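You operate a simulated robot arm through the tools that you are given. There is no shell and no other tool. Be economical: measure what you need, move in short steps, check, and stop when the job is done.

Carry out the task below with a simulated robot arm. There is one attempt and no reset: what you move stays moved.

TASK
Swap the cone on the brown winder for the blue one and wind the black spool full.
Fine: the new cone stands on the cream bench, the old one goes on its middle; the full spool goes in the small red bin. Set down upright: grey cone, what you pick out.

The check looks at the end state, three seconds after you hand in, the way a careful person would. Anything else that was tipped, shoved, dropped, spilled or broken makes it a failure.

THE ROBOT
A 6-joint arm with a two-finger parallel gripper, fixed in place. Base frame: the origin is at the foot of the arm, x ahead of it, y to its left, z up; the work surface is at about z = 0.8. Lengths are in m, angles in degrees, forces in N, time in s.
With the tool pointing down near the work surface it reaches from about 0.26 to 0.68 m from the base axis. Its first joint turns from -66.0 to 66.0 degrees. Payload 2.9 kg.
The TCP is the grasp point between the finger pads, 0.03 m short of the fingertips. In the tool frame z runs along the fingers and y along their closing line. The gripper opens to 0.11 m. The fingers are 0.02 m wide and 0.01 m thick; the gripper's body (0.048 by 0.112 m) begins 0.055 m behind the TCP.
Orientation is that of the tool frame in the base frame, as a unit quaternion [x, y, z, w]. With the fingers straight down and closing along the base's y, the tool's x points along the base's -x, its y along +y and its z along -z.

THE INTERFACE
- The arm moves only by the tool arm_command. Its argument "targets" is a list of rows, each an object (a shift or turn left out is 0, a gripper value left out holds the last) with "translation": the shift along the base's x, y, z in m, a list of three; "dr": the turn, a rotation vector about the base's x, y, z in degrees, a list of three; "grip": the gripper command, from -1 (fully open) to 1 (shut), values between in proportion. In form: [{"translation": [x, y, z], "dr": [rx, ry, rz], "grip": grip}, ...]. A call has 1 to 20 rows; each row is the pose to reach, as a shift and turn from the pose commanded when the call began. Each row takes 0.2 s and may step no farther than 0.05 m and 8.6 degrees from the row before; otherwise, or with a gripper value out of range, the whole call is refused. A pose out of reach is approached as far as the arm can. The call stops where the force on the tool passes 90 N (or 10 N more than at its start, if that is more) or the arm is blocked; 0.2 s more then pass. The fingers move at their own pace (about 0.108 m/s each) and stop on an object; they squeeze with about 37 N. The grip force told is the motor's: it shows also when the fingers shut on nothing. Time passes only in rows, and 0.2 s behind the last, so rows that repeat a pose let the fingers close. The reply holds the time, the measured pose of the TCP, the force on the tool along the base axes, the opening and the grip force, in the units named above and with some noise, with the torque about the TCP (base axes, N m) and any sound that the robot's microphone picked up.
- Cameras (640 x 400 px; columns grow to the right, rows downward): "scene" is fixed at [0.0506, 0.4305, 1.4011]; the picture's right is [-0.82, -0.57, 0.00], its down [-0.24, 0.34, -0.91] and it looks along [0.52, -0.75, -0.42] (base axes); focal length 347 px, centre (320, 200). "wrist" rides on the gripper at [0.072, 0.017, -0.103] in the tool frame; the picture's right is [-0.23, 0.97, 0.00], its down [-0.76, -0.18, -0.62] and it looks along [-0.61, -0.14, 0.78] (tool axes); focal length 222 px, centre (320, 200). There is no depth. A picture from a camera that has moved, and an enlarged one, comes with that camera's place and axes in the base frame and with its lens. The place of the scene camera against the robot may be out by one fixed shift of up to 0.025 m in any direction.
- capture(camera): a new picture of that camera. It takes no simulated time.
- zoom(camera, box): a new picture of the part [left, top, right, bottom] of that camera's present view, enlarged. It takes no simulated time.
- job_done(): hands the job in; it is judged then, once.

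Go step by step. Nothing tells you positions but the pictures and the camera data: compare them with the known pose of the tool, close in by small moves and look again before you grip or let go. The budget is 120 turns and 64 pictures, counting those below and the enlarged ones. Unless the task says otherwise, let go and move clear before handing in, and close with one line.

The tools are called after "Emit:" as a command line: name --argument value ..., lists and objects as JSON in quotes. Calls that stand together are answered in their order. arm_command: Moves the arm, as the interface text tells. Its arguments: {"type":"object","properties":{"targets":{"type":"array"}},"required":["targets"]} The other tools are called the same way: capture (camera) takes a picture; zoom (camera, box) takes an enlarged picture of a part of a camera's view; job_done () hands the job in.

At the start:

```text
time_s: 0.0
tcp_pos: [0.3883, -0.1968, 1.0585]
tool_rot: [0.0, 1.0, 0.0, 0.001]
force: [0.5, 0.0, 0.3]
moment: [0.06, 0.02, -0.01]
finger_gap: 0.1098
finger_force: 0.1
```

scene: 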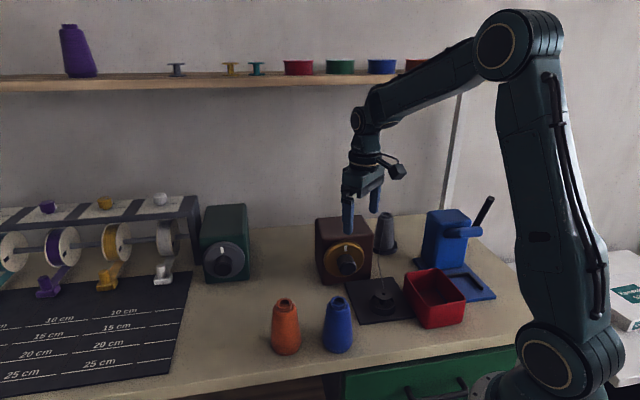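
wrist: 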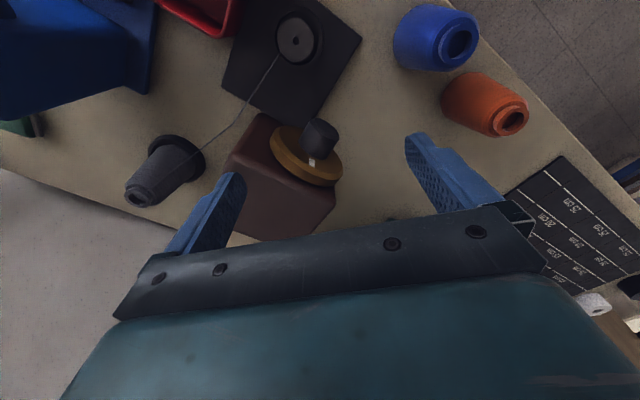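

I see a brown winder with a yellow dial, a grey cone behind it threaded to a black spool on a dark plate, and orange and blue cones in front. I'll look closer first.

Emit:
zoom --camera "scene" --box '[260, 190, 500, 340]'

Emit:
zoom --camera "wrist" --box '[100, 0, 420, 200]'

Emit:
zoom --camera "scene" --box '[0, 180, 260, 342]'

```text
2.67 times, centred on (380, 265) of scene
camera zoom: at [0.0506, 0.4305, 1.4011], right [-0.82, -0.57, 0.0], down [-0.24, 0.34, -0.91], along [0.52, -0.75, -0.42], focal length 924 px, centre (160, 27)
```

zoom: 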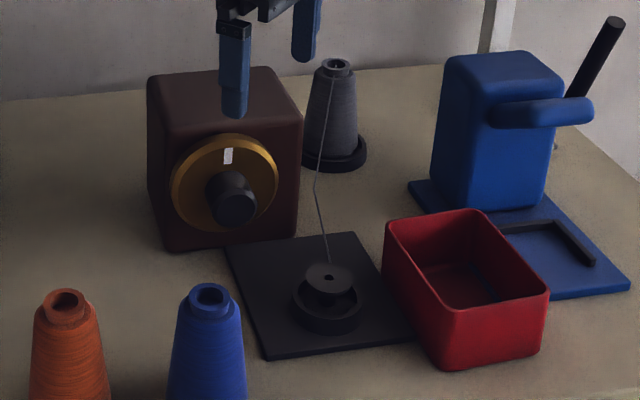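

```text
2.00 times, centred on (260, 100) of wrist
camera zoom: at [0.3149, -0.1809, 1.1619], right [0.23, 0.97, 0.0], down [0.76, -0.18, 0.62], along [0.61, -0.14, -0.78], focal length 444 px, centre (440, 400)
```

zoom: 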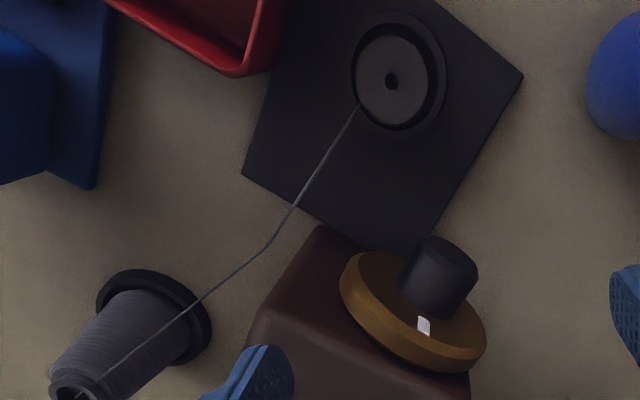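

```text
2.46 times, centred on (130, 261) of scene
camera zoom: at [0.0506, 0.4305, 1.4011], right [-0.82, -0.57, 0.0], down [-0.24, 0.34, -0.91], along [0.52, -0.75, -0.42], focal length 853 px, centre (788, 50)
```

zoom: 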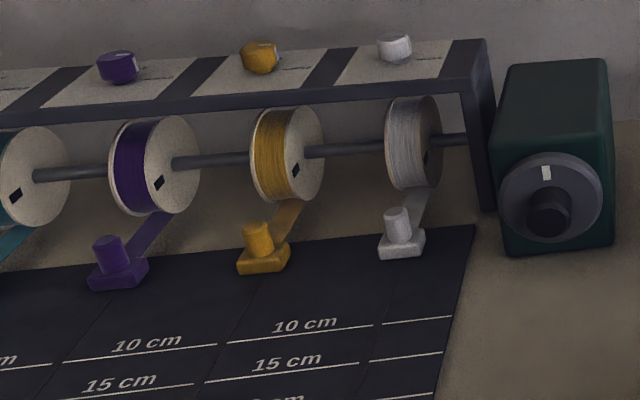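

The grey cone looks to be near (0.45,-0.48), the blue cone near (0.36,-0.055), the spool near (0.325,-0.21), and the winder knob faces the scene camera. I'll move over toward the grey cone, turning the tool with the arm, for a closer look.

Emit:
arm_command --targets '[{"translation": [0.0, -0.04, 0.0], "dr": [0, 0, -8]}, {"translation": [0.0, -0.08, 0.0], "dr": [0, 0, -16]}, {"translation": [0.0, -0.12, 0], "dr": [0, 0, -24]}, {"translation": [0.0, -0.16, 0], "dr": [0, 0, -32]}, {"translation": [0, -0.2, 0], "dr": [0, 0, -40]}, {"translation": [0, -0.22, 0], "dr": [0, 0, -46]}]'

Emit:
capture --camera "wrist"

Emit:
capture --camera "scene"

```text
time_s: 1.4
tcp_pos: [0.3887, -0.4198, 1.0585]
tool_rot: [0.392, 0.92, 0.0, 0.0]
force: [-0.7, 0.1, -0.5]
moment: [0.02, 0.04, -0.01]
finger_gap: 0.1102
finger_force: 0.0
```

```text
58 pictures are left
camera wrist: at [0.3489, -0.3552, 1.1614], right [0.86, 0.51, 0.0], down [0.4, -0.67, 0.62], along [0.32, -0.54, -0.78], focal length 222 px, centre (320, 200)
```

wrist: 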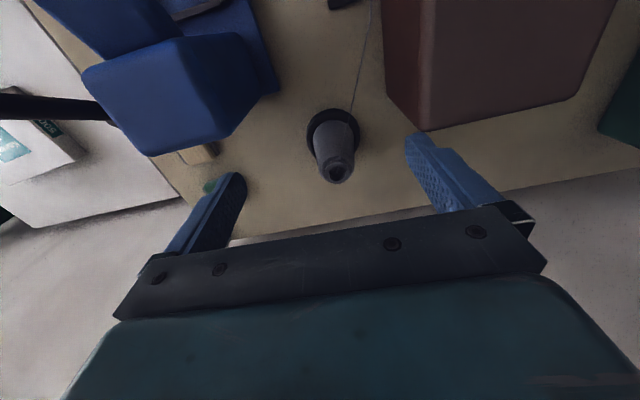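

```text
57 pictures are left
```

scene: 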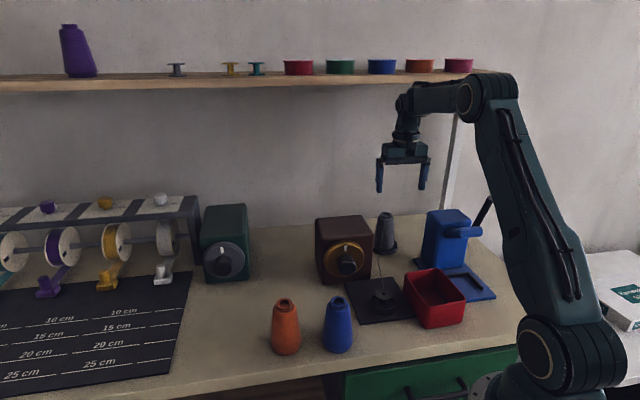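

The grey cone's axis appears near (0.44,-0.465), with its top near z 0.925. I'll move above it, partly closed, and check again.

Emit:
arm_command --targets '[{"translation": [0.026, -0.022, 0], "grip": -0.6}, {"translation": [0.051, -0.045, -0.02]}, {"translation": [0.051, -0.045, -0.055]}, {"translation": [0.051, -0.045, -0.09]}, {"translation": [0.051, -0.045, -0.09]}]'

Emit:
capture --camera "wrist"

Emit:
zoom --camera "scene" --box '[300, 150, 500, 275]'

```text
time_s: 2.6
tcp_pos: [0.4402, -0.4646, 0.9675]
tool_rot: [0.39, 0.921, 0.0, 0.0]
force: [-0.2, -0.1, -0.3]
moment: [-0.02, 0.02, -0.02]
finger_gap: 0.088
finger_force: 0.1
```

```text
56 pictures are left
camera wrist: at [0.4019, -0.4, 1.0715], right [0.86, 0.51, 0.0], down [0.4, -0.67, 0.62], along [0.32, -0.53, -0.78], focal length 222 px, centre (320, 200)
```

wrist: 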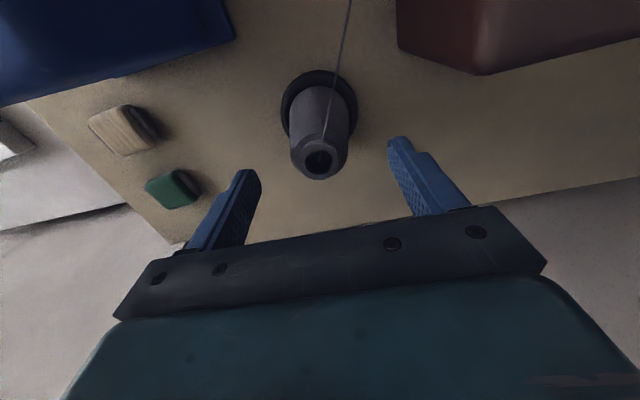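

```text
3.20 times, centred on (400, 212) of scene
camera zoom: at [0.0506, 0.4305, 1.4011], right [-0.82, -0.57, 0.0], down [-0.24, 0.34, -0.91], along [0.52, -0.75, -0.42], focal length 1109 px, centre (64, 160)
```

zoom: 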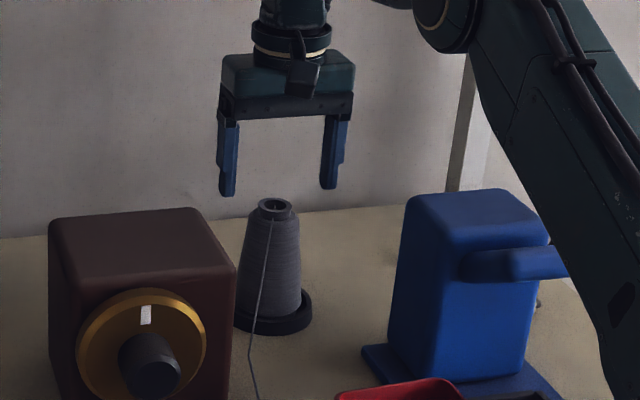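

The gripper is centred over the cone. I'll descend and close on the upper part of it.

Emit:
arm_command --targets '[{"translation": [0, 0, -0.035]}, {"translation": [0, 0, -0.068]}, {"translation": [0, 0, -0.068], "grip": 1}, {"translation": [0, 0, -0.068]}, {"translation": [0, 0, -0.068]}]'

Emit:
zoom --camera "scene" --box '[300, 150, 500, 275]'

```text
time_s: 3.8
tcp_pos: [0.4396, -0.4643, 0.9015]
tool_rot: [0.391, 0.921, -0.001, 0.0]
force: [0.5, -1.3, 0.9]
moment: [-0.02, -0.03, -0.01]
finger_gap: 0.0523
finger_force: 36.3
```

```text
3.20 times, centred on (400, 212) of scene
camera zoom: at [0.0506, 0.4305, 1.4011], right [-0.82, -0.57, 0.0], down [-0.24, 0.34, -0.91], along [0.52, -0.75, -0.42], focal length 1109 px, centre (64, 160)
```

zoom: 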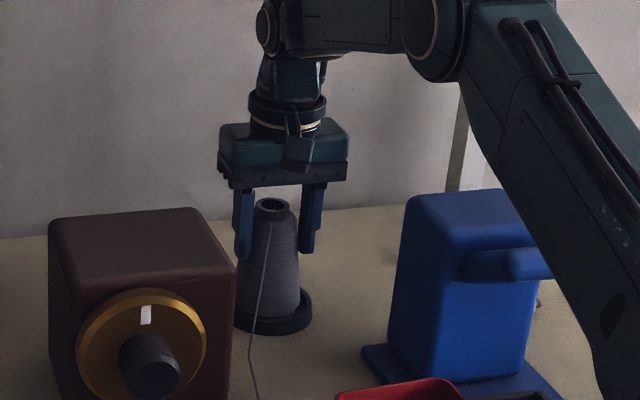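

The grip is firm at 52 mm. I'll lift straight up and check.

Emit:
arm_command --targets '[{"translation": [0, 0, 0.02]}, {"translation": [0, 0, 0.05]}, {"translation": [0, 0, 0.08]}, {"translation": [0, 0, 0.11]}, {"translation": [0, 0, 0.14]}, {"translation": [0, 0, 0.16]}]'

Emit:
capture --camera "scene"

Emit:
capture --camera "wrist"

```text
time_s: 5.2
tcp_pos: [0.4409, -0.4625, 1.059]
tool_rot: [0.391, 0.92, 0.0, 0.0]
force: [0.0, 0.6, -1.0]
moment: [0.02, 0.04, 0.02]
finger_gap: 0.0524
finger_force: 37.2
```

```text
53 pictures are left
```

scene: 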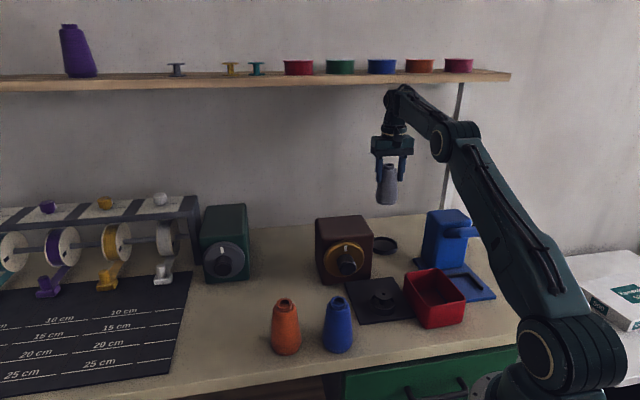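

```text
52 pictures are left
camera wrist: at [0.4015, -0.3987, 1.1627], right [0.86, 0.51, 0.0], down [0.4, -0.67, 0.62], along [0.32, -0.53, -0.78], focal length 222 px, centre (320, 200)
```

wrist: 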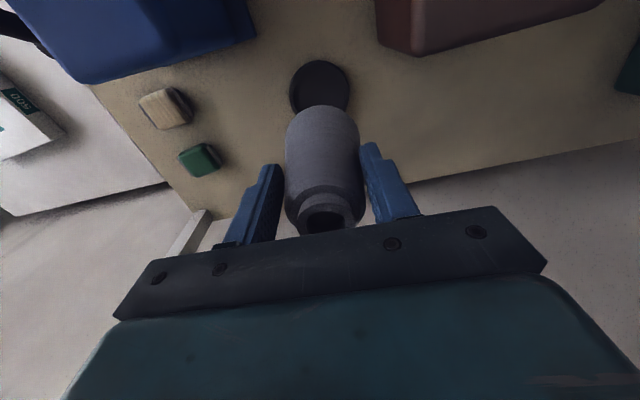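

The cone came free from its shallow dish. I'll carry it toward the middle of the bench, high over the winder, turning the camera to see how far the bench runs to the left.

Emit:
arm_command --targets '[{"translation": [0.0, 0.03, 0.04], "dr": [0, 0, 8]}, {"translation": [0.01, 0.065, 0.06], "dr": [0, 0, 16]}, {"translation": [0.02, 0.1, 0.06], "dr": [0, 0, 24]}, {"translation": [0.03, 0.14, 0.06], "dr": [0, 0, 32]}, {"translation": [0.045, 0.18, 0.06], "dr": [0, 0, 40]}, {"translation": [0.06, 0.22, 0.06], "dr": [0, 0, 48]}, {"translation": [0.075, 0.26, 0.06], "dr": [0, 0, 56]}, {"translation": [0.09, 0.3, 0.06], "dr": [0, 0, 64]}, {"translation": [0.1, 0.34, 0.06], "dr": [0, 0, 72]}, {"translation": [0.11, 0.38, 0.06], "dr": [0, 0, 80]}, {"translation": [0.12, 0.4, 0.06], "dr": [0, 0, 86]}]'

Emit:
capture --camera "wrist"

Emit:
capture --camera "scene"

```text
time_s: 7.6
tcp_pos: [0.5594, -0.0629, 1.1207]
tool_rot: [-0.343, 0.939, 0.0, 0.0]
force: [0.5, 0.3, -0.3]
moment: [0.0, 0.0, -0.05]
finger_gap: 0.0519
finger_force: 37.0
```

```text
51 pictures are left
camera wrist: at [0.4937, -0.096, 1.2239], right [-0.45, 0.89, 0.0], down [0.7, 0.35, 0.62], along [0.56, 0.28, -0.78], focal length 222 px, centre (320, 200)
```

wrist: 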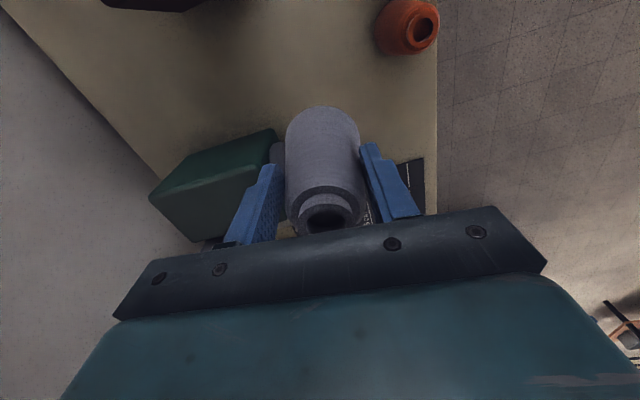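

```text
50 pictures are left
```

scene: 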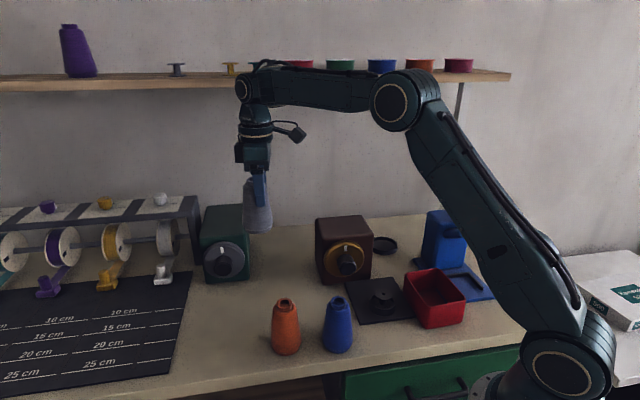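

The left end isn't visible, but the clear mid-bench spot in front of the gap between the winders, about (0.546,-0.085), is central and free. I'll lower the cone there in stages.

Emit:
arm_command --targets '[{"translation": [-0.0134, -0.022, -0.03]}, {"translation": [-0.0134, -0.022, -0.07]}, {"translation": [-0.0134, -0.022, -0.11]}, {"translation": [-0.0134, -0.022, -0.15]}, {"translation": [-0.0134, -0.022, -0.18]}, {"translation": [-0.0134, -0.022, -0.2]}]'

Emit:
zoom --camera "scene" --box '[190, 190, 390, 315]'

Emit:
capture --camera "wrist"

```text
time_s: 9.0
tcp_pos: [0.5456, -0.0856, 0.9199]
tool_rot: [-0.342, 0.94, 0.0, 0.001]
force: [0.1, -0.5, -0.5]
moment: [0.01, 0.01, -0.01]
finger_gap: 0.0521
finger_force: 36.6
```

```text
3.20 times, centred on (290, 252) of scene
camera zoom: at [0.0506, 0.4305, 1.4011], right [-0.82, -0.57, 0.0], down [-0.24, 0.34, -0.91], along [0.52, -0.75, -0.42], focal length 1109 px, centre (416, 32)
```

zoom: 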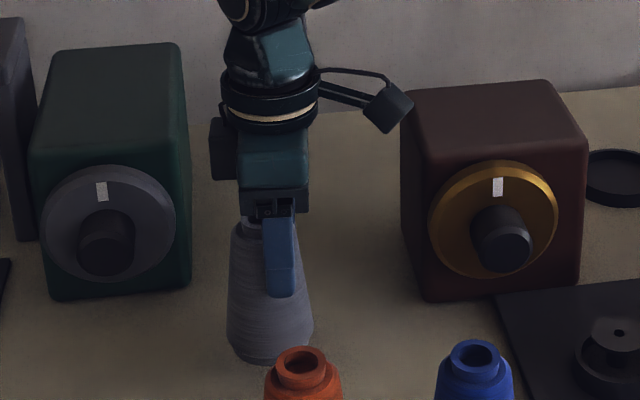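

```text
48 pictures are left
camera wrist: at [0.4787, -0.1176, 1.0235], right [-0.45, 0.89, 0.0], down [0.7, 0.35, 0.62], along [0.56, 0.28, -0.78], focal length 222 px, centre (320, 200)
```

wrist: 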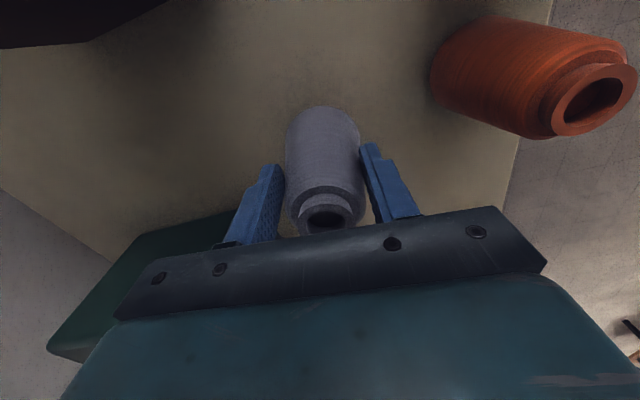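

The cone is clear of both winders and just above the bench. I'll lower it to contact.

Emit:
arm_command --targets '[{"translation": [0, 0, -0.008]}, {"translation": [0, 0, -0.013]}, {"translation": [0, 0, -0.016]}, {"translation": [0, 0, -0.018]}]'

```text
time_s: 10.0
tcp_pos: [0.5456, -0.0844, 0.9023]
tool_rot: [-0.343, 0.939, 0.0, -0.001]
force: [0.0, 0.5, -2.0]
moment: [-0.01, 0.0, -0.01]
finger_gap: 0.0519
finger_force: 36.7
```

Emit:
arm_command --targets '[{"translation": [0, 0, -0.0015]}, {"translation": [0, 0, -0.003]}]'

```text
time_s: 10.6
tcp_pos: [0.5445, -0.0851, 0.899]
tool_rot: [-0.342, 0.94, 0.001, 0.001]
force: [0.1, -0.1, -0.7]
moment: [-0.01, 0.01, 0.03]
finger_gap: 0.0522
finger_force: 37.3
```

No contact yet; I'll go further down in small steps.

Emit:
arm_command --targets '[{"translation": [0, 0, -0.0015]}, {"translation": [0, 0, -0.003]}]'

Emit:
zoom --camera "scene" --box '[240, 230, 320, 310]'

```text
time_s: 11.2
tcp_pos: [0.5452, -0.0845, 0.8971]
tool_rot: [-0.342, 0.94, 0.0, -0.001]
force: [-3.2, -1.0, 4.6]
moment: [0.1, 0.23, 0.08]
finger_gap: 0.0521
finger_force: 37.1
```

```text
5.00 times, centred on (280, 270) of scene
camera zoom: at [0.0505, 0.4305, 1.4011], right [-0.82, -0.57, 0.0], down [-0.24, 0.34, -0.91], along [0.52, -0.75, -0.42], focal length 1733 px, centre (520, -150)
```

zoom: 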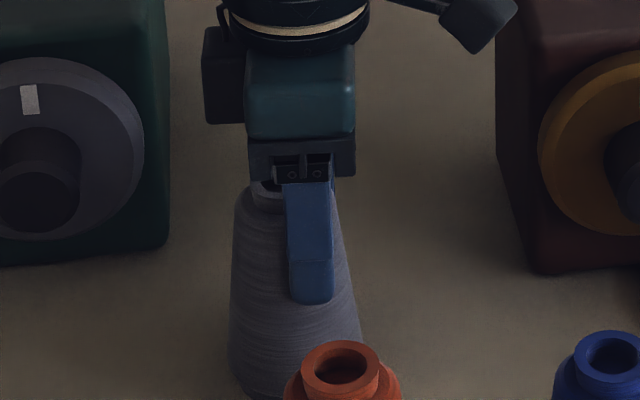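

Contact is felt (about +5 N). I'll release with a small opening and then rise.

Emit:
arm_command --targets '[{"translation": [0, 0, 0], "grip": -0.3}, {"translation": [0, 0, 0]}, {"translation": [0, 0, 0.03]}, {"translation": [0, 0, 0.07]}, {"translation": [0, 0, 0.11]}, {"translation": [0, 0, 0.15]}]'

Emit:
capture --camera "scene"

Emit:
capture --camera "wrist"

```text
time_s: 12.6
tcp_pos: [0.5455, -0.0853, 1.0458]
tool_rot: [-0.343, 0.939, 0.001, 0.0]
force: [-0.1, -0.3, 0.7]
moment: [0.01, 0.05, -0.02]
finger_gap: 0.0716
finger_force: 0.0
```

```text
46 pictures are left
```

scene: 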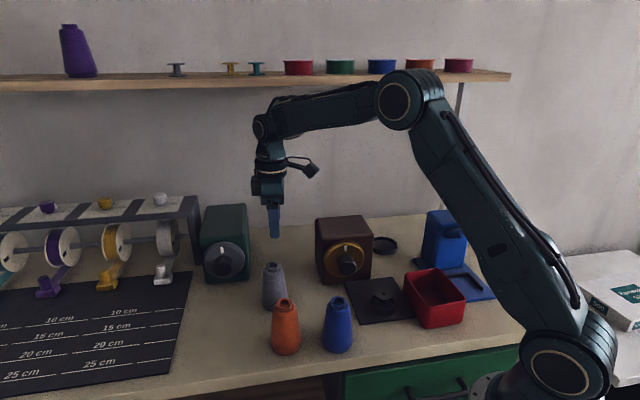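

```text
45 pictures are left
camera wrist: at [0.479, -0.1182, 1.1483], right [-0.45, 0.89, 0.0], down [0.7, 0.35, 0.62], along [0.56, 0.28, -0.78], focal length 222 px, centre (320, 200)
```

wrist: 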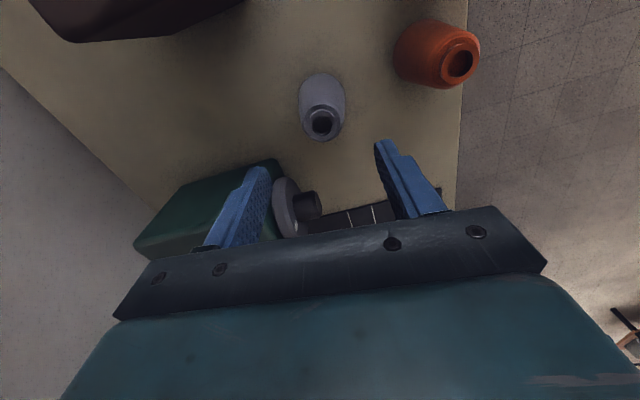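

The grey cone stands upright mid-bench. Next I move over the blue cone at about (0.36,-0.055).

Emit:
arm_command --targets '[{"translation": [-0.03, 0.005, 0.01], "dr": [0, 0, -8], "grip": -0.6}, {"translation": [-0.06, 0.01, 0.01], "dr": [0, 0, -16]}, {"translation": [-0.09, 0.015, 0.01], "dr": [0, 0, -24]}, {"translation": [-0.12, 0.02, 0.01], "dr": [0, 0, -32]}, {"translation": [-0.155, 0.025, 0.01], "dr": [0, 0, -40]}, {"translation": [-0.185, 0.03, 0.0], "dr": [0, 0, -48]}]'

Emit:
capture --camera "wrist"

Emit:
zoom --camera "scene" --box '[230, 180, 480, 360]'

```text
time_s: 14.0
tcp_pos: [0.363, -0.0526, 1.0462]
tool_rot: [0.07, 0.998, 0.001, 0.001]
force: [-1.4, 0.6, -0.4]
moment: [-0.01, -0.02, 0.03]
finger_gap: 0.0881
finger_force: 0.1
```

```text
44 pictures are left
camera wrist: at [0.2919, -0.0265, 1.1496], right [0.36, 0.93, 0.0], down [0.73, -0.28, 0.62], along [0.58, -0.23, -0.78], focal length 222 px, centre (320, 200)
```

wrist: 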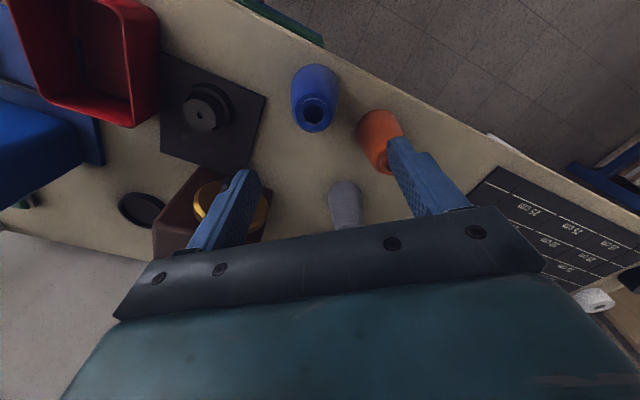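

```text
2.22 times, centred on (355, 270) of scene
camera zoom: at [0.0506, 0.4305, 1.4011], right [-0.82, -0.57, 0.0], down [-0.24, 0.34, -0.91], along [0.52, -0.75, -0.42], focal length 770 px, centre (242, 44)
```

zoom: 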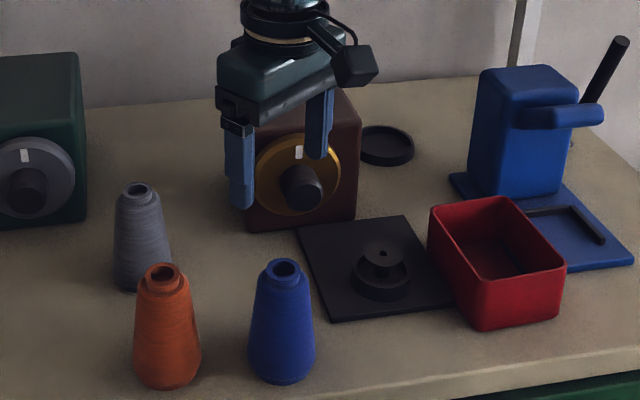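

The blue cone is at about (0.351,-0.057). I'll descend around it and close.

Emit:
arm_command --targets '[{"translation": [-0.012, -0.0045, -0.03]}, {"translation": [-0.012, -0.0045, -0.065]}, {"translation": [-0.012, -0.0045, -0.09]}]'

Emit:
capture --camera "wrist"

Emit:
zoom --camera "scene" --box '[260, 220, 420, 360]'

```text
time_s: 14.8
tcp_pos: [0.3492, -0.0593, 0.9574]
tool_rot: [0.07, 0.998, 0.0, 0.0]
force: [0.2, -0.1, 0.9]
moment: [-0.01, 0.01, 0.02]
finger_gap: 0.0883
finger_force: 0.1
```

```text
42 pictures are left
camera wrist: at [0.2787, -0.0319, 1.0608], right [0.36, 0.93, 0.0], down [0.73, -0.28, 0.62], along [0.58, -0.22, -0.78], focal length 222 px, centre (320, 200)
```

wrist: 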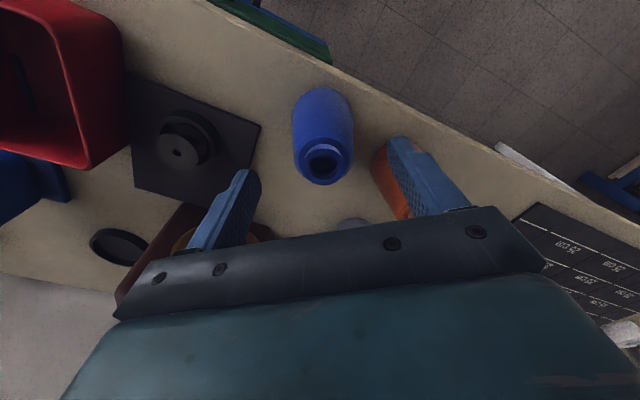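

```text
2.86 times, centred on (340, 290) of scene
camera zoom: at [0.0506, 0.4305, 1.4011], right [-0.82, -0.57, 0.0], down [-0.24, 0.34, -0.91], along [0.52, -0.75, -0.42], focal length 990 px, centre (263, -57)
```

zoom: 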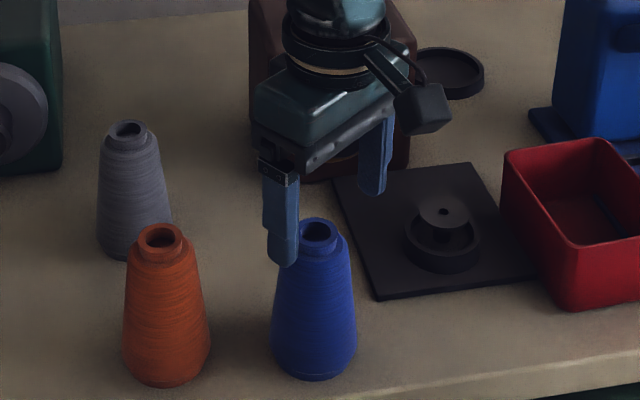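

Well centred. Descend and close.

Emit:
arm_command --targets '[{"translation": [-0.002, 0.001, -0.03]}, {"translation": [-0.002, 0.001, -0.0585]}, {"translation": [-0.002, 0.001, -0.0585], "grip": 1}, {"translation": [-0.002, 0.001, -0.0585]}, {"translation": [-0.002, 0.001, -0.0585]}]'

```text
time_s: 16.0
tcp_pos: [0.3455, -0.0576, 0.8991]
tool_rot: [0.07, 0.998, 0.0, 0.0]
force: [-0.2, 0.0, -1.0]
moment: [0.02, 0.02, -0.04]
finger_gap: 0.0515
finger_force: 37.1
```

Gripped at 51.5 mm. I'll lift and carry it over to the dish.

Emit:
arm_command --targets '[{"translation": [0, 0, 0.03]}, {"translation": [0, 0, 0.075]}, {"translation": [0, 0, 0.12]}, {"translation": [0.0, 0, 0.16]}, {"translation": [0.01, -0.045, 0.17], "dr": [0, 0, -5]}, {"translation": [0.02, -0.09, 0.17], "dr": [0, 0, -10]}, {"translation": [0.03, -0.135, 0.17], "dr": [0, 0, -15]}, {"translation": [0.04, -0.18, 0.17], "dr": [0, 0, -20]}, {"translation": [0.05, -0.225, 0.17], "dr": [0, 0, -24]}, {"translation": [0.06, -0.27, 0.17], "dr": [0, 0, -28]}, {"translation": [0.07, -0.315, 0.17], "dr": [0, 0, -32]}, {"translation": [0.08, -0.36, 0.17], "dr": [0, 0, -35]}, {"translation": [0.094, -0.405, 0.16], "dr": [0, 0, -38]}]'

Emit:
capture --camera "wrist"

Emit:
capture --camera "scene"

```text
time_s: 18.8
tcp_pos: [0.4411, -0.4659, 1.0586]
tool_rot: [0.392, 0.92, -0.001, 0.0]
force: [0.1, -0.8, -0.6]
moment: [0.02, 0.03, -0.01]
finger_gap: 0.0508
finger_force: 36.8
```

```text
40 pictures are left
camera wrist: at [0.4025, -0.4014, 1.1604], right [0.86, 0.51, 0.0], down [0.4, -0.67, 0.62], along [0.32, -0.54, -0.78], focal length 222 px, centre (320, 200)
```

wrist: 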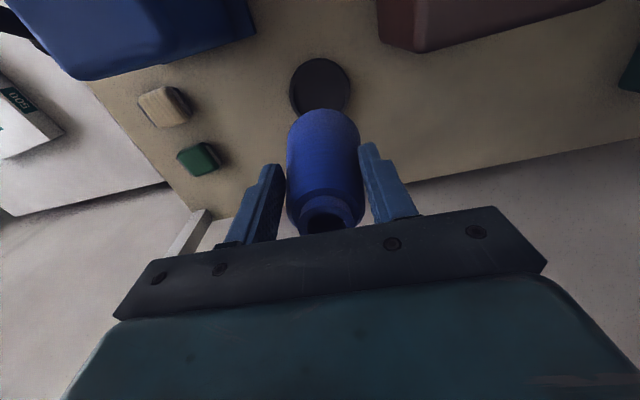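

```text
39 pictures are left
```

scene: 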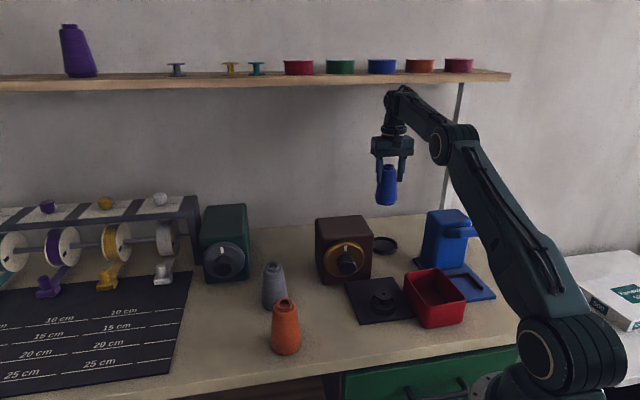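

The dish centre is at (0.439,-0.464), just under the cone. I'll lower it.

Emit:
arm_command --targets '[{"translation": [-0.001, 0.001, -0.04]}, {"translation": [-0.001, 0.001, -0.08]}, {"translation": [-0.001, 0.001, -0.115]}, {"translation": [-0.001, 0.001, -0.14]}, {"translation": [-0.001, 0.001, -0.148]}, {"translation": [-0.001, 0.001, -0.152]}]'

Emit:
zoom --camera "scene" --box '[340, 190, 440, 270]'

```text
time_s: 20.2
tcp_pos: [0.4395, -0.4634, 0.9128]
tool_rot: [0.391, 0.92, -0.001, 0.003]
force: [-16.6, 11.3, 42.0]
moment: [0.14, -0.19, 0.1]
finger_gap: 0.0512
finger_force: 36.9
```

```text
5.00 times, centred on (390, 230) of scene
camera zoom: at [0.0496, 0.4314, 1.4008], right [-0.82, -0.57, 0.0], down [-0.24, 0.34, -0.91], along [0.52, -0.75, -0.41], focal length 1733 px, centre (-30, 50)
```

zoom: 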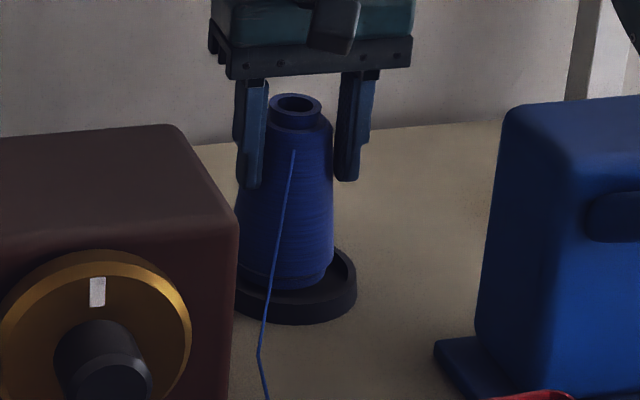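

The cone rests on the dish rim, leaning slightly, with a blue thread now attached. I'll rise a little and re-centre before lowering.

Emit:
arm_command --targets '[{"translation": [0, 0, 0.01]}, {"translation": [0, 0, 0.02]}]'

Emit:
zoom --camera "scene" --box '[340, 190, 440, 270]'

Emit:
zoom --camera "wrist" --box '[220, 20, 420, 240]'

```text
time_s: 20.8
tcp_pos: [0.44, -0.4624, 0.9248]
tool_rot: [0.39, 0.921, 0.001, -0.002]
force: [-0.7, -0.2, -0.8]
moment: [0.02, 0.04, -0.03]
finger_gap: 0.0512
finger_force: 36.6
```

```text
5.00 times, centred on (390, 230) of scene
camera zoom: at [0.0506, 0.4304, 1.4011], right [-0.82, -0.57, 0.0], down [-0.24, 0.34, -0.91], along [0.52, -0.75, -0.42], focal length 1733 px, centre (-30, 50)
```

zoom: 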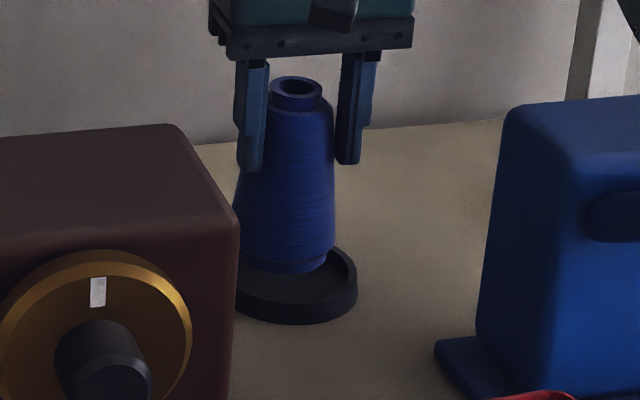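

```text
1.82 times, centred on (320, 130) of wrist
camera zoom: at [0.4013, -0.3988, 1.0271], right [0.86, 0.51, 0.0], down [0.4, -0.67, 0.62], along [0.32, -0.53, -0.78], focal length 404 px, centre (320, 327)
```

zoom: 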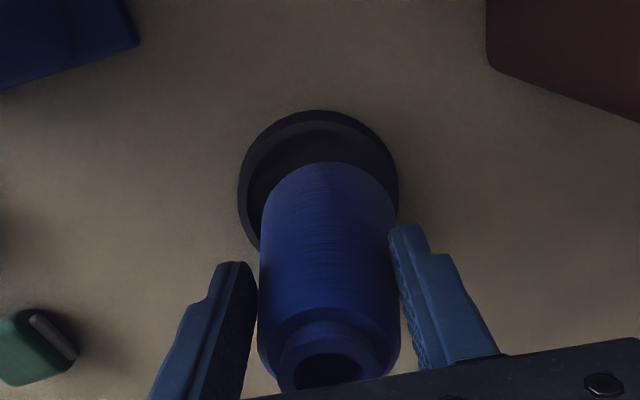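

The cone's foot sits a little too far back and toward the winder relative to the dish. I'll shift it and look again.

Emit:
arm_command --targets '[{"translation": [-0.007, 0.004, -0.004]}, {"translation": [-0.007, 0.004, -0.006]}]'

Emit:
zoom --camera "scene" --box '[350, 220, 430, 270]'

Emit:
zoom --camera "wrist" --box '[250, 50, 410, 150]'

```text
time_s: 21.4
tcp_pos: [0.4337, -0.4602, 0.9194]
tool_rot: [0.39, 0.921, 0.0, 0.001]
force: [-0.5, 0.3, -0.8]
moment: [0.04, 0.0, 0.0]
finger_gap: 0.051
finger_force: 37.5
```

```text
8.00 times, centred on (390, 245) of scene
camera zoom: at [0.0506, 0.4305, 1.4011], right [-0.82, -0.57, 0.0], down [-0.24, 0.34, -0.91], along [0.52, -0.75, -0.42], focal length 2773 px, centre (-240, -160)
```

zoom: 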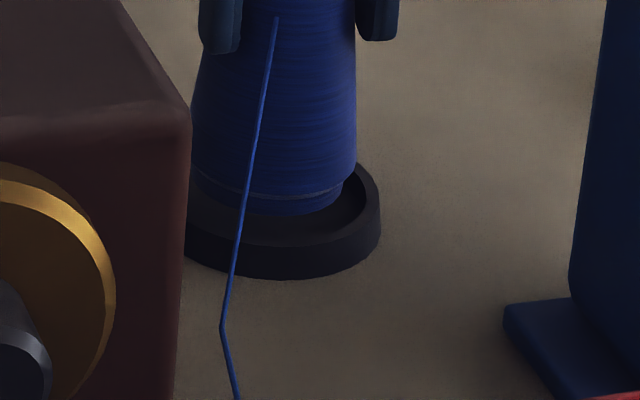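

```text
4.00 times, centred on (330, 100) of wrist
camera zoom: at [0.3941, -0.3951, 1.0231], right [0.86, 0.51, 0.0], down [0.4, -0.67, 0.62], along [0.32, -0.53, -0.78], focal length 888 px, centre (280, 600)
```

zoom: 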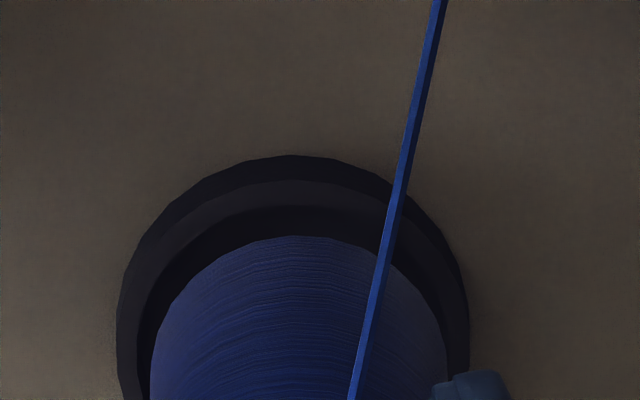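

The wrist view shows the cone now nearly concentric with the dish. I'll nudge slightly and lower gently.

Emit:
arm_command --targets '[{"translation": [-0.0015, -0.001, -0.003]}, {"translation": [-0.0015, -0.001, -0.006]}, {"translation": [-0.0015, -0.001, -0.009]}]'

```text
time_s: 22.2
tcp_pos: [0.4325, -0.4607, 0.9126]
tool_rot: [0.391, 0.921, 0.0, 0.001]
force: [-0.5, -0.3, -0.8]
moment: [0.02, 0.01, 0.01]
finger_gap: 0.0511
finger_force: 36.6
```

Emit:
arm_command --targets '[{"translation": [0, 0, -0.003]}, {"translation": [0, 0, -0.006]}, {"translation": [0, 0, -0.009]}]'

Emit:
zoom --camera "scene" --box '[350, 220, 430, 270]'

```text
time_s: 23.0
tcp_pos: [0.4324, -0.4597, 0.9023]
tool_rot: [0.391, 0.92, 0.0, 0.001]
force: [-1.0, 1.9, 4.4]
moment: [0.05, 0.24, -0.07]
finger_gap: 0.051
finger_force: 37.2
```

```text
8.00 times, centred on (390, 245) of scene
camera zoom: at [0.0505, 0.4306, 1.401], right [-0.82, -0.57, 0.0], down [-0.24, 0.34, -0.91], along [0.52, -0.75, -0.42], focal length 2773 px, centre (-240, -160)
```

zoom: 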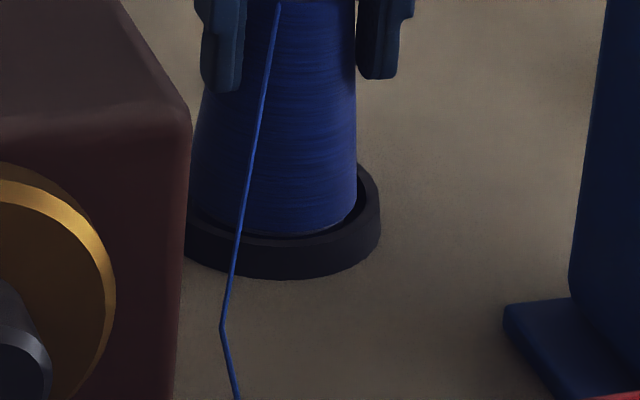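

The cone is now down inside the dish with light contact. I'll release and rise straight up.

Emit:
arm_command --targets '[{"translation": [0, 0, 0], "grip": -0.3}, {"translation": [0, 0, 0]}, {"translation": [0, 0, 0.03]}, {"translation": [0, 0, 0.07]}, {"translation": [0, 0, 0.11]}, {"translation": [0, 0, 0.15]}]'

Emit:
zoom --camera "scene" --box '[300, 190, 500, 315]'

Emit:
capture --camera "wrist"

```text
time_s: 24.4
tcp_pos: [0.4305, -0.4599, 1.0526]
tool_rot: [0.39, 0.921, 0.001, -0.001]
force: [0.3, 0.1, 0.7]
moment: [0.0, 0.0, 0.0]
finger_gap: 0.0717
finger_force: 0.1
```

```text
3.20 times, centred on (400, 252) of scene
camera zoom: at [0.0506, 0.4305, 1.4011], right [-0.82, -0.57, 0.0], down [-0.24, 0.34, -0.91], along [0.52, -0.75, -0.42], focal length 1109 px, centre (64, 32)
```

zoom: 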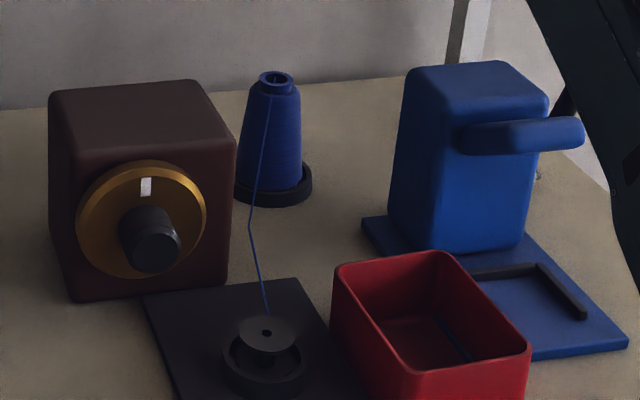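

```text
31 pictures are left
camera wrist: at [0.3915, -0.3943, 1.156], right [0.86, 0.51, 0.0], down [0.4, -0.67, 0.62], along [0.32, -0.53, -0.78], focal length 222 px, centre (320, 200)
```

wrist: 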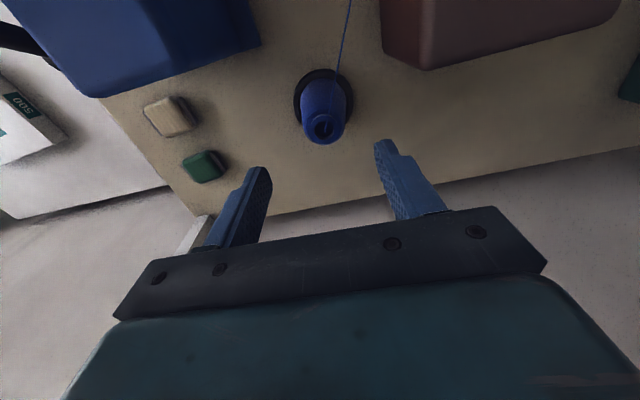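

The blue cone is seated upright with its thread running to the spool. Now I need a close look at the winder's knob to see how it turns.

Emit:
arm_command --targets '[{"translation": [-0.01, 0.045, 0]}, {"translation": [-0.02, 0.09, 0]}, {"translation": [-0.03, 0.135, 0]}, {"translation": [-0.035, 0.18, 0]}, {"translation": [-0.04, 0.225, 0]}, {"translation": [-0.045, 0.27, 0]}, {"translation": [-0.05, 0.315, -0.02]}]'

Emit:
zoom --camera "wrist" --box '[160, 40, 480, 240]'

Emit:
zoom --camera "scene" --box '[305, 205, 415, 320]'

```text
time_s: 26.0
tcp_pos: [0.3806, -0.1431, 1.0341]
tool_rot: [0.391, 0.92, -0.001, 0.001]
force: [-0.1, 1.0, -0.6]
moment: [0.01, 0.03, 0.02]
finger_gap: 0.0716
finger_force: 0.0
```

```text
2.00 times, centred on (320, 140) of wrist
camera zoom: at [0.3408, -0.0794, 1.1372], right [0.86, 0.51, 0.0], down [0.4, -0.67, 0.62], along [0.32, -0.54, -0.78], focal length 444 px, centre (320, 320)
```

zoom: 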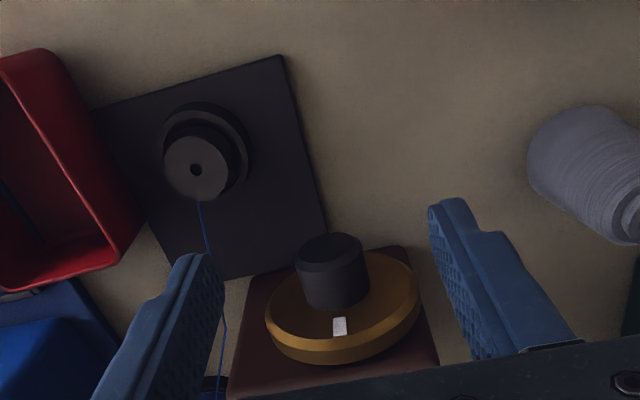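

```text
3.48 times, centred on (360, 262) of scene
camera zoom: at [0.0506, 0.4305, 1.4011], right [-0.82, -0.57, 0.0], down [-0.24, 0.34, -0.91], along [0.52, -0.75, -0.42], focal length 1206 px, centre (181, -17)
```

zoom: 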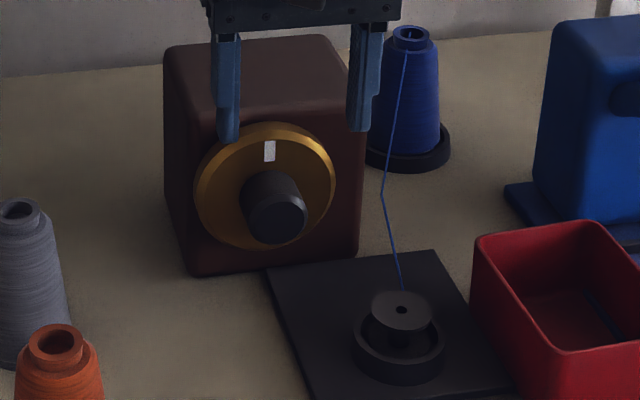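

The knob looks like a round dial knob of about 45 mm on the gold disc, facing front-left, with its axis near z 0.885. To twist it I'll turn the hand so the camera is sideways, then bring the fingers level with the knob axis, staying high.

Emit:
arm_command --targets '[{"translation": [-0.01, 0.005, 0.02], "dr": [0, 0, -8.2]}, {"translation": [-0.02, 0.01, 0.04], "dr": [0, 0, -16.4]}, {"translation": [-0.03, 0.02, 0.046], "dr": [0, 0, -24.6]}, {"translation": [-0.0366, 0.0241, 0.046], "dr": [0, 0, -32.8]}, {"translation": [-0.0366, 0.0241, 0.046], "dr": [0, 0, -41]}, {"translation": [-0.0366, 0.0241, 0.046], "dr": [0, 0, -49.2]}, {"translation": [-0.0366, 0.0241, 0.046], "dr": [0, 0, -57.4]}, {"translation": [-0.0366, 0.0241, 0.046], "dr": [0, 0, -65.6]}, {"translation": [-0.0366, 0.0241, 0.046], "dr": [0, 0, -73.8]}, {"translation": [-0.0366, 0.0241, 0.046], "dr": [0, 0, -82]}, {"translation": [-0.0366, 0.0241, 0.046], "dr": [0, 0, -90]}]'

```text
time_s: 28.4
tcp_pos: [0.3435, -0.1217, 1.0793]
tool_rot: [0.928, 0.373, 0.0, 0.0]
force: [-0.8, -0.1, 0.5]
moment: [0.0, 0.0, 0.0]
finger_gap: 0.0715
finger_force: 0.1
```

Emit:
arm_command --targets '[{"dr": [-5.9, -5.7, 0]}, {"dr": [-11.8, -11.4, 0]}, {"dr": [-17.6, -17.1, 0]}, {"dr": [-23.5, -22.7, 0]}, {"dr": [-29.4, -28.4, 0]}, {"dr": [-35.3, -34.1, 0]}, {"dr": [-41.2, -39.8, 0]}, {"dr": [-47.1, -45.5, 0]}, {"dr": [-52.9, -51.2, 0]}, {"dr": [-58.8, -56.9, 0]}, {"dr": [-64.7, -62.55, 0]}]'

Emit:
capture --camera "scene"

Emit:
capture --camera "wrist"

```text
time_s: 30.8
tcp_pos: [0.3968, -0.1197, 1.1066]
tool_rot: [0.674, 0.271, 0.263, 0.636]
force: [0.2, -0.3, -0.1]
moment: [0.01, -0.02, -0.01]
finger_gap: 0.0714
finger_force: 0.0
out of reach, approached as far as the arm can: row 8, 9, 10, 11
```

```text
28 pictures are left
```

scene: 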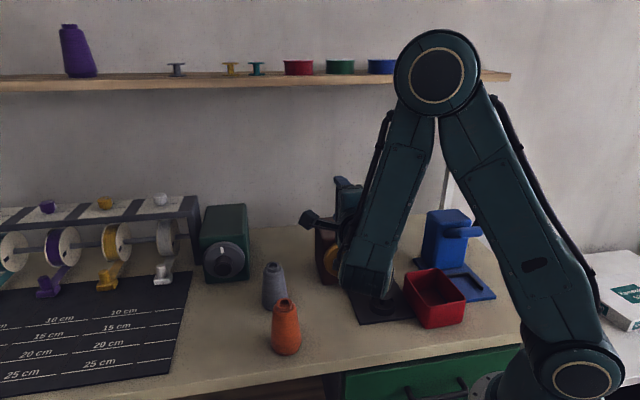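

```text
27 pictures are left
camera wrist: at [0.3762, 0.0047, 1.1303], right [-0.13, -0.2, 0.97], down [-0.99, -0.08, -0.15], along [0.11, -0.98, -0.19], focal length 222 px, centre (320, 200)
```

wrist: 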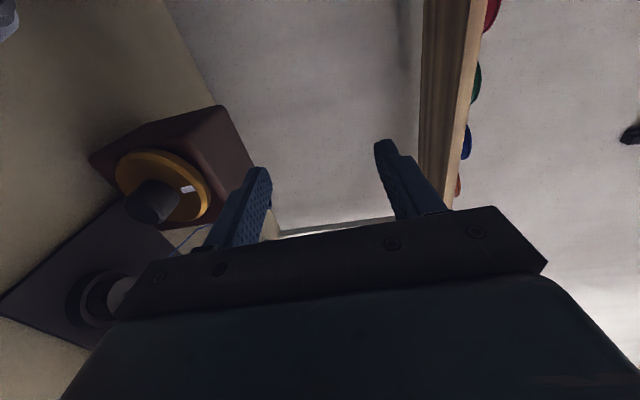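

The fully level pose is out of reach near the base. I'll instead straddle the knob from above with a slight tilt and roll the hand around the knob axis; so first I return the tool to vertical.

Emit:
arm_command --targets '[{"dr": [5.9, 5.7, 0]}, {"dr": [11.8, 11.4, 0]}, {"dr": [17.6, 17.1, 0]}, {"dr": [23.5, 22.7, 0]}, {"dr": [29.4, 28.4, 0]}, {"dr": [35.3, 34.1, 0]}, {"dr": [41.2, 39.8, 0]}, {"dr": [47.1, 45.5, 0]}, {"dr": [52.9, 51.2, 0]}, {"dr": [58.8, 56.9, 0]}, {"dr": [64.7, 62.55, 0]}]'

```text
time_s: 33.2
tcp_pos: [0.3977, -0.1185, 1.1072]
tool_rot: [0.928, 0.371, -0.009, -0.027]
force: [-0.3, -0.3, 0.2]
moment: [0.02, 0.01, 0.0]
finger_gap: 0.0712
finger_force: 0.2
```

Emit:
arm_command --targets '[{"dr": [-2.35, -2.15, 0]}]'

Emit:
arm_command --targets '[{"dr": [0, 0, 8.2]}, {"dr": [0, 0, 16.4]}, {"dr": [0, 0, 24.6]}, {"dr": [0, 0, 32.8]}, {"dr": [0, 0, 41]}, {"dr": [0, 0, 49.2]}, {"dr": [0, 0, 57.4]}, {"dr": [0, 0, 65.6]}, {"dr": [0, 0, 73.8]}, {"dr": [0, 0, 82]}, {"dr": [0, 0, 90]}]'

```text
time_s: 33.6
tcp_pos: [0.3984, -0.1192, 1.1075]
tool_rot: [0.929, 0.371, 0.001, -0.001]
force: [0.6, -0.3, 0.1]
moment: [-0.02, 0.02, 0.0]
finger_gap: 0.0716
finger_force: 0.0
```

```text
time_s: 36.0
tcp_pos: [0.3974, -0.1189, 1.1071]
tool_rot: [0.393, 0.919, 0.0, -0.002]
force: [-0.9, -0.6, -0.4]
moment: [0.01, -0.02, -0.03]
finger_gap: 0.0718
finger_force: 0.1
```

Vertical again. Now I'll tilt 25° and come to a stand-off above-front of the knob to check alignment.

Emit:
arm_command --targets '[{"translation": [0, -0.012, -0.03], "dr": [-6.0, -5.8, 0], "grip": -0.5}, {"translation": [-0.002, -0.025, -0.06], "dr": [-12.0, -11.6, 0]}, {"translation": [-0.003, -0.038, -0.095], "dr": [-18.0, -17.4, 0]}, {"translation": [-0.0044, -0.0517, -0.1235], "dr": [-18.0, -17.4, 0]}]'

Emit:
capture --camera "wrist"

Emit:
zoom --camera "scene" --box '[285, 175, 445, 315]'

```text
time_s: 37.0
tcp_pos: [0.3925, -0.1689, 0.9837]
tool_rot: [0.385, 0.897, -0.083, 0.199]
force: [-0.7, -0.1, -0.1]
moment: [0.0, 0.03, 0.01]
finger_gap: 0.0824
finger_force: 0.1
```

```text
26 pictures are left
camera wrist: at [0.3293, -0.0781, 1.0464], right [0.85, 0.52, 0.1], down [0.16, -0.44, 0.89], along [0.51, -0.73, -0.45], focal length 222 px, centre (320, 200)
```

wrist: 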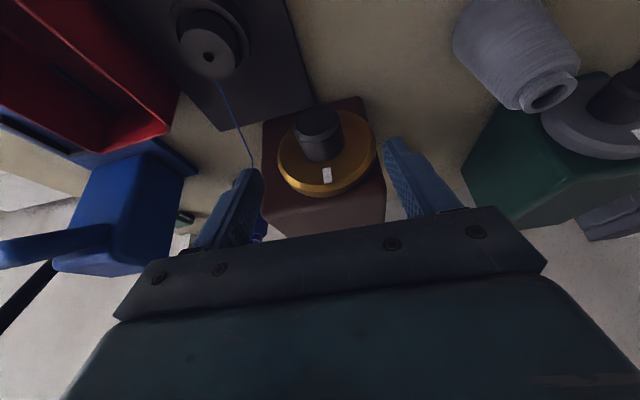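

```text
2.86 times, centred on (365, 245) of scene
camera zoom: at [0.0506, 0.4305, 1.4011], right [-0.82, -0.57, 0.0], down [-0.24, 0.34, -0.91], along [0.52, -0.75, -0.42], focal length 990 px, centre (191, 71)
```

zoom: 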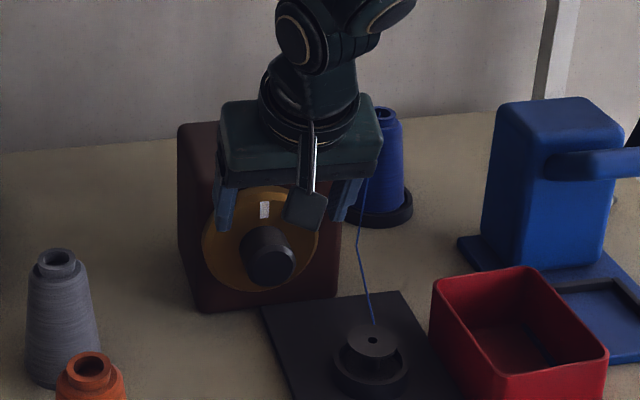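

The three views agree: knob front near (0.419,-0.196,0.897). I'll slide down along the tool axis so the open fingers straddle the knob.

Emit:
arm_command --targets '[{"translation": [0.01, -0.0105, -0.0285]}, {"translation": [0.02, -0.021, -0.057]}, {"translation": [0.0305, -0.0314, -0.0857]}]'

Emit:
zoom --camera "wrist" --box '[220, 80, 440, 230]'

Emit:
zoom --camera "scene" --box '[305, 205, 405, 300]'

```text
time_s: 37.8
tcp_pos: [0.4242, -0.2017, 0.8987]
tool_rot: [0.386, 0.897, -0.083, 0.199]
force: [0.3, -0.3, 0.1]
moment: [0.01, -0.02, 0.0]
finger_gap: 0.0827
finger_force: 0.0
```

```text
2.67 times, centred on (330, 155) of wrist
camera zoom: at [0.3601, -0.1102, 0.962], right [0.85, 0.52, 0.1], down [0.16, -0.44, 0.88], along [0.5, -0.73, -0.46], focal length 592 px, centre (293, 320)
```

zoom: 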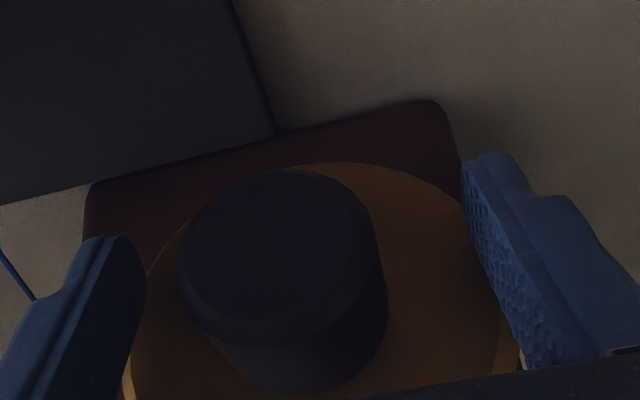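

```text
4.21 times, centred on (355, 252) of scene
camera zoom: at [0.0506, 0.4305, 1.4011], right [-0.82, -0.57, 0.0], down [-0.24, 0.34, -0.91], along [0.52, -0.75, -0.42], focal length 1459 px, centre (173, -21)
```

zoom: 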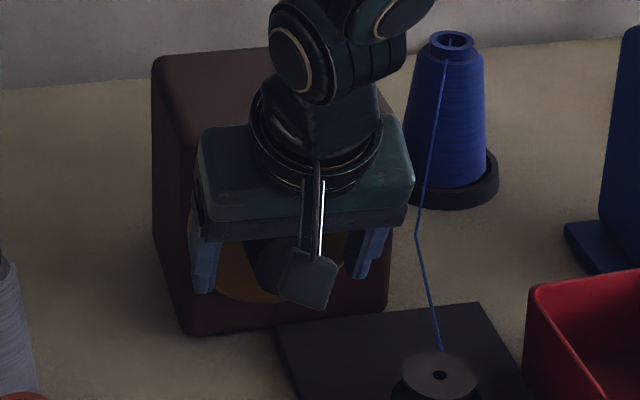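

The knob axis is a few mm lower and to the left of the TCP; I'll correct and close.

Emit:
arm_command --targets '[{"translation": [-0.0027, 0.0008, -0.004]}, {"translation": [-0.0027, 0.0008, -0.004], "grip": 1}, {"translation": [-0.0027, 0.0008, -0.004]}, {"translation": [-0.0027, 0.0008, -0.004]}]'

```text
time_s: 38.8
tcp_pos: [0.4203, -0.2015, 0.8936]
tool_rot: [0.386, 0.897, -0.084, 0.198]
force: [-5.0, -8.6, -2.5]
moment: [-0.22, -0.18, 0.58]
finger_gap: 0.044
finger_force: 45.0
```

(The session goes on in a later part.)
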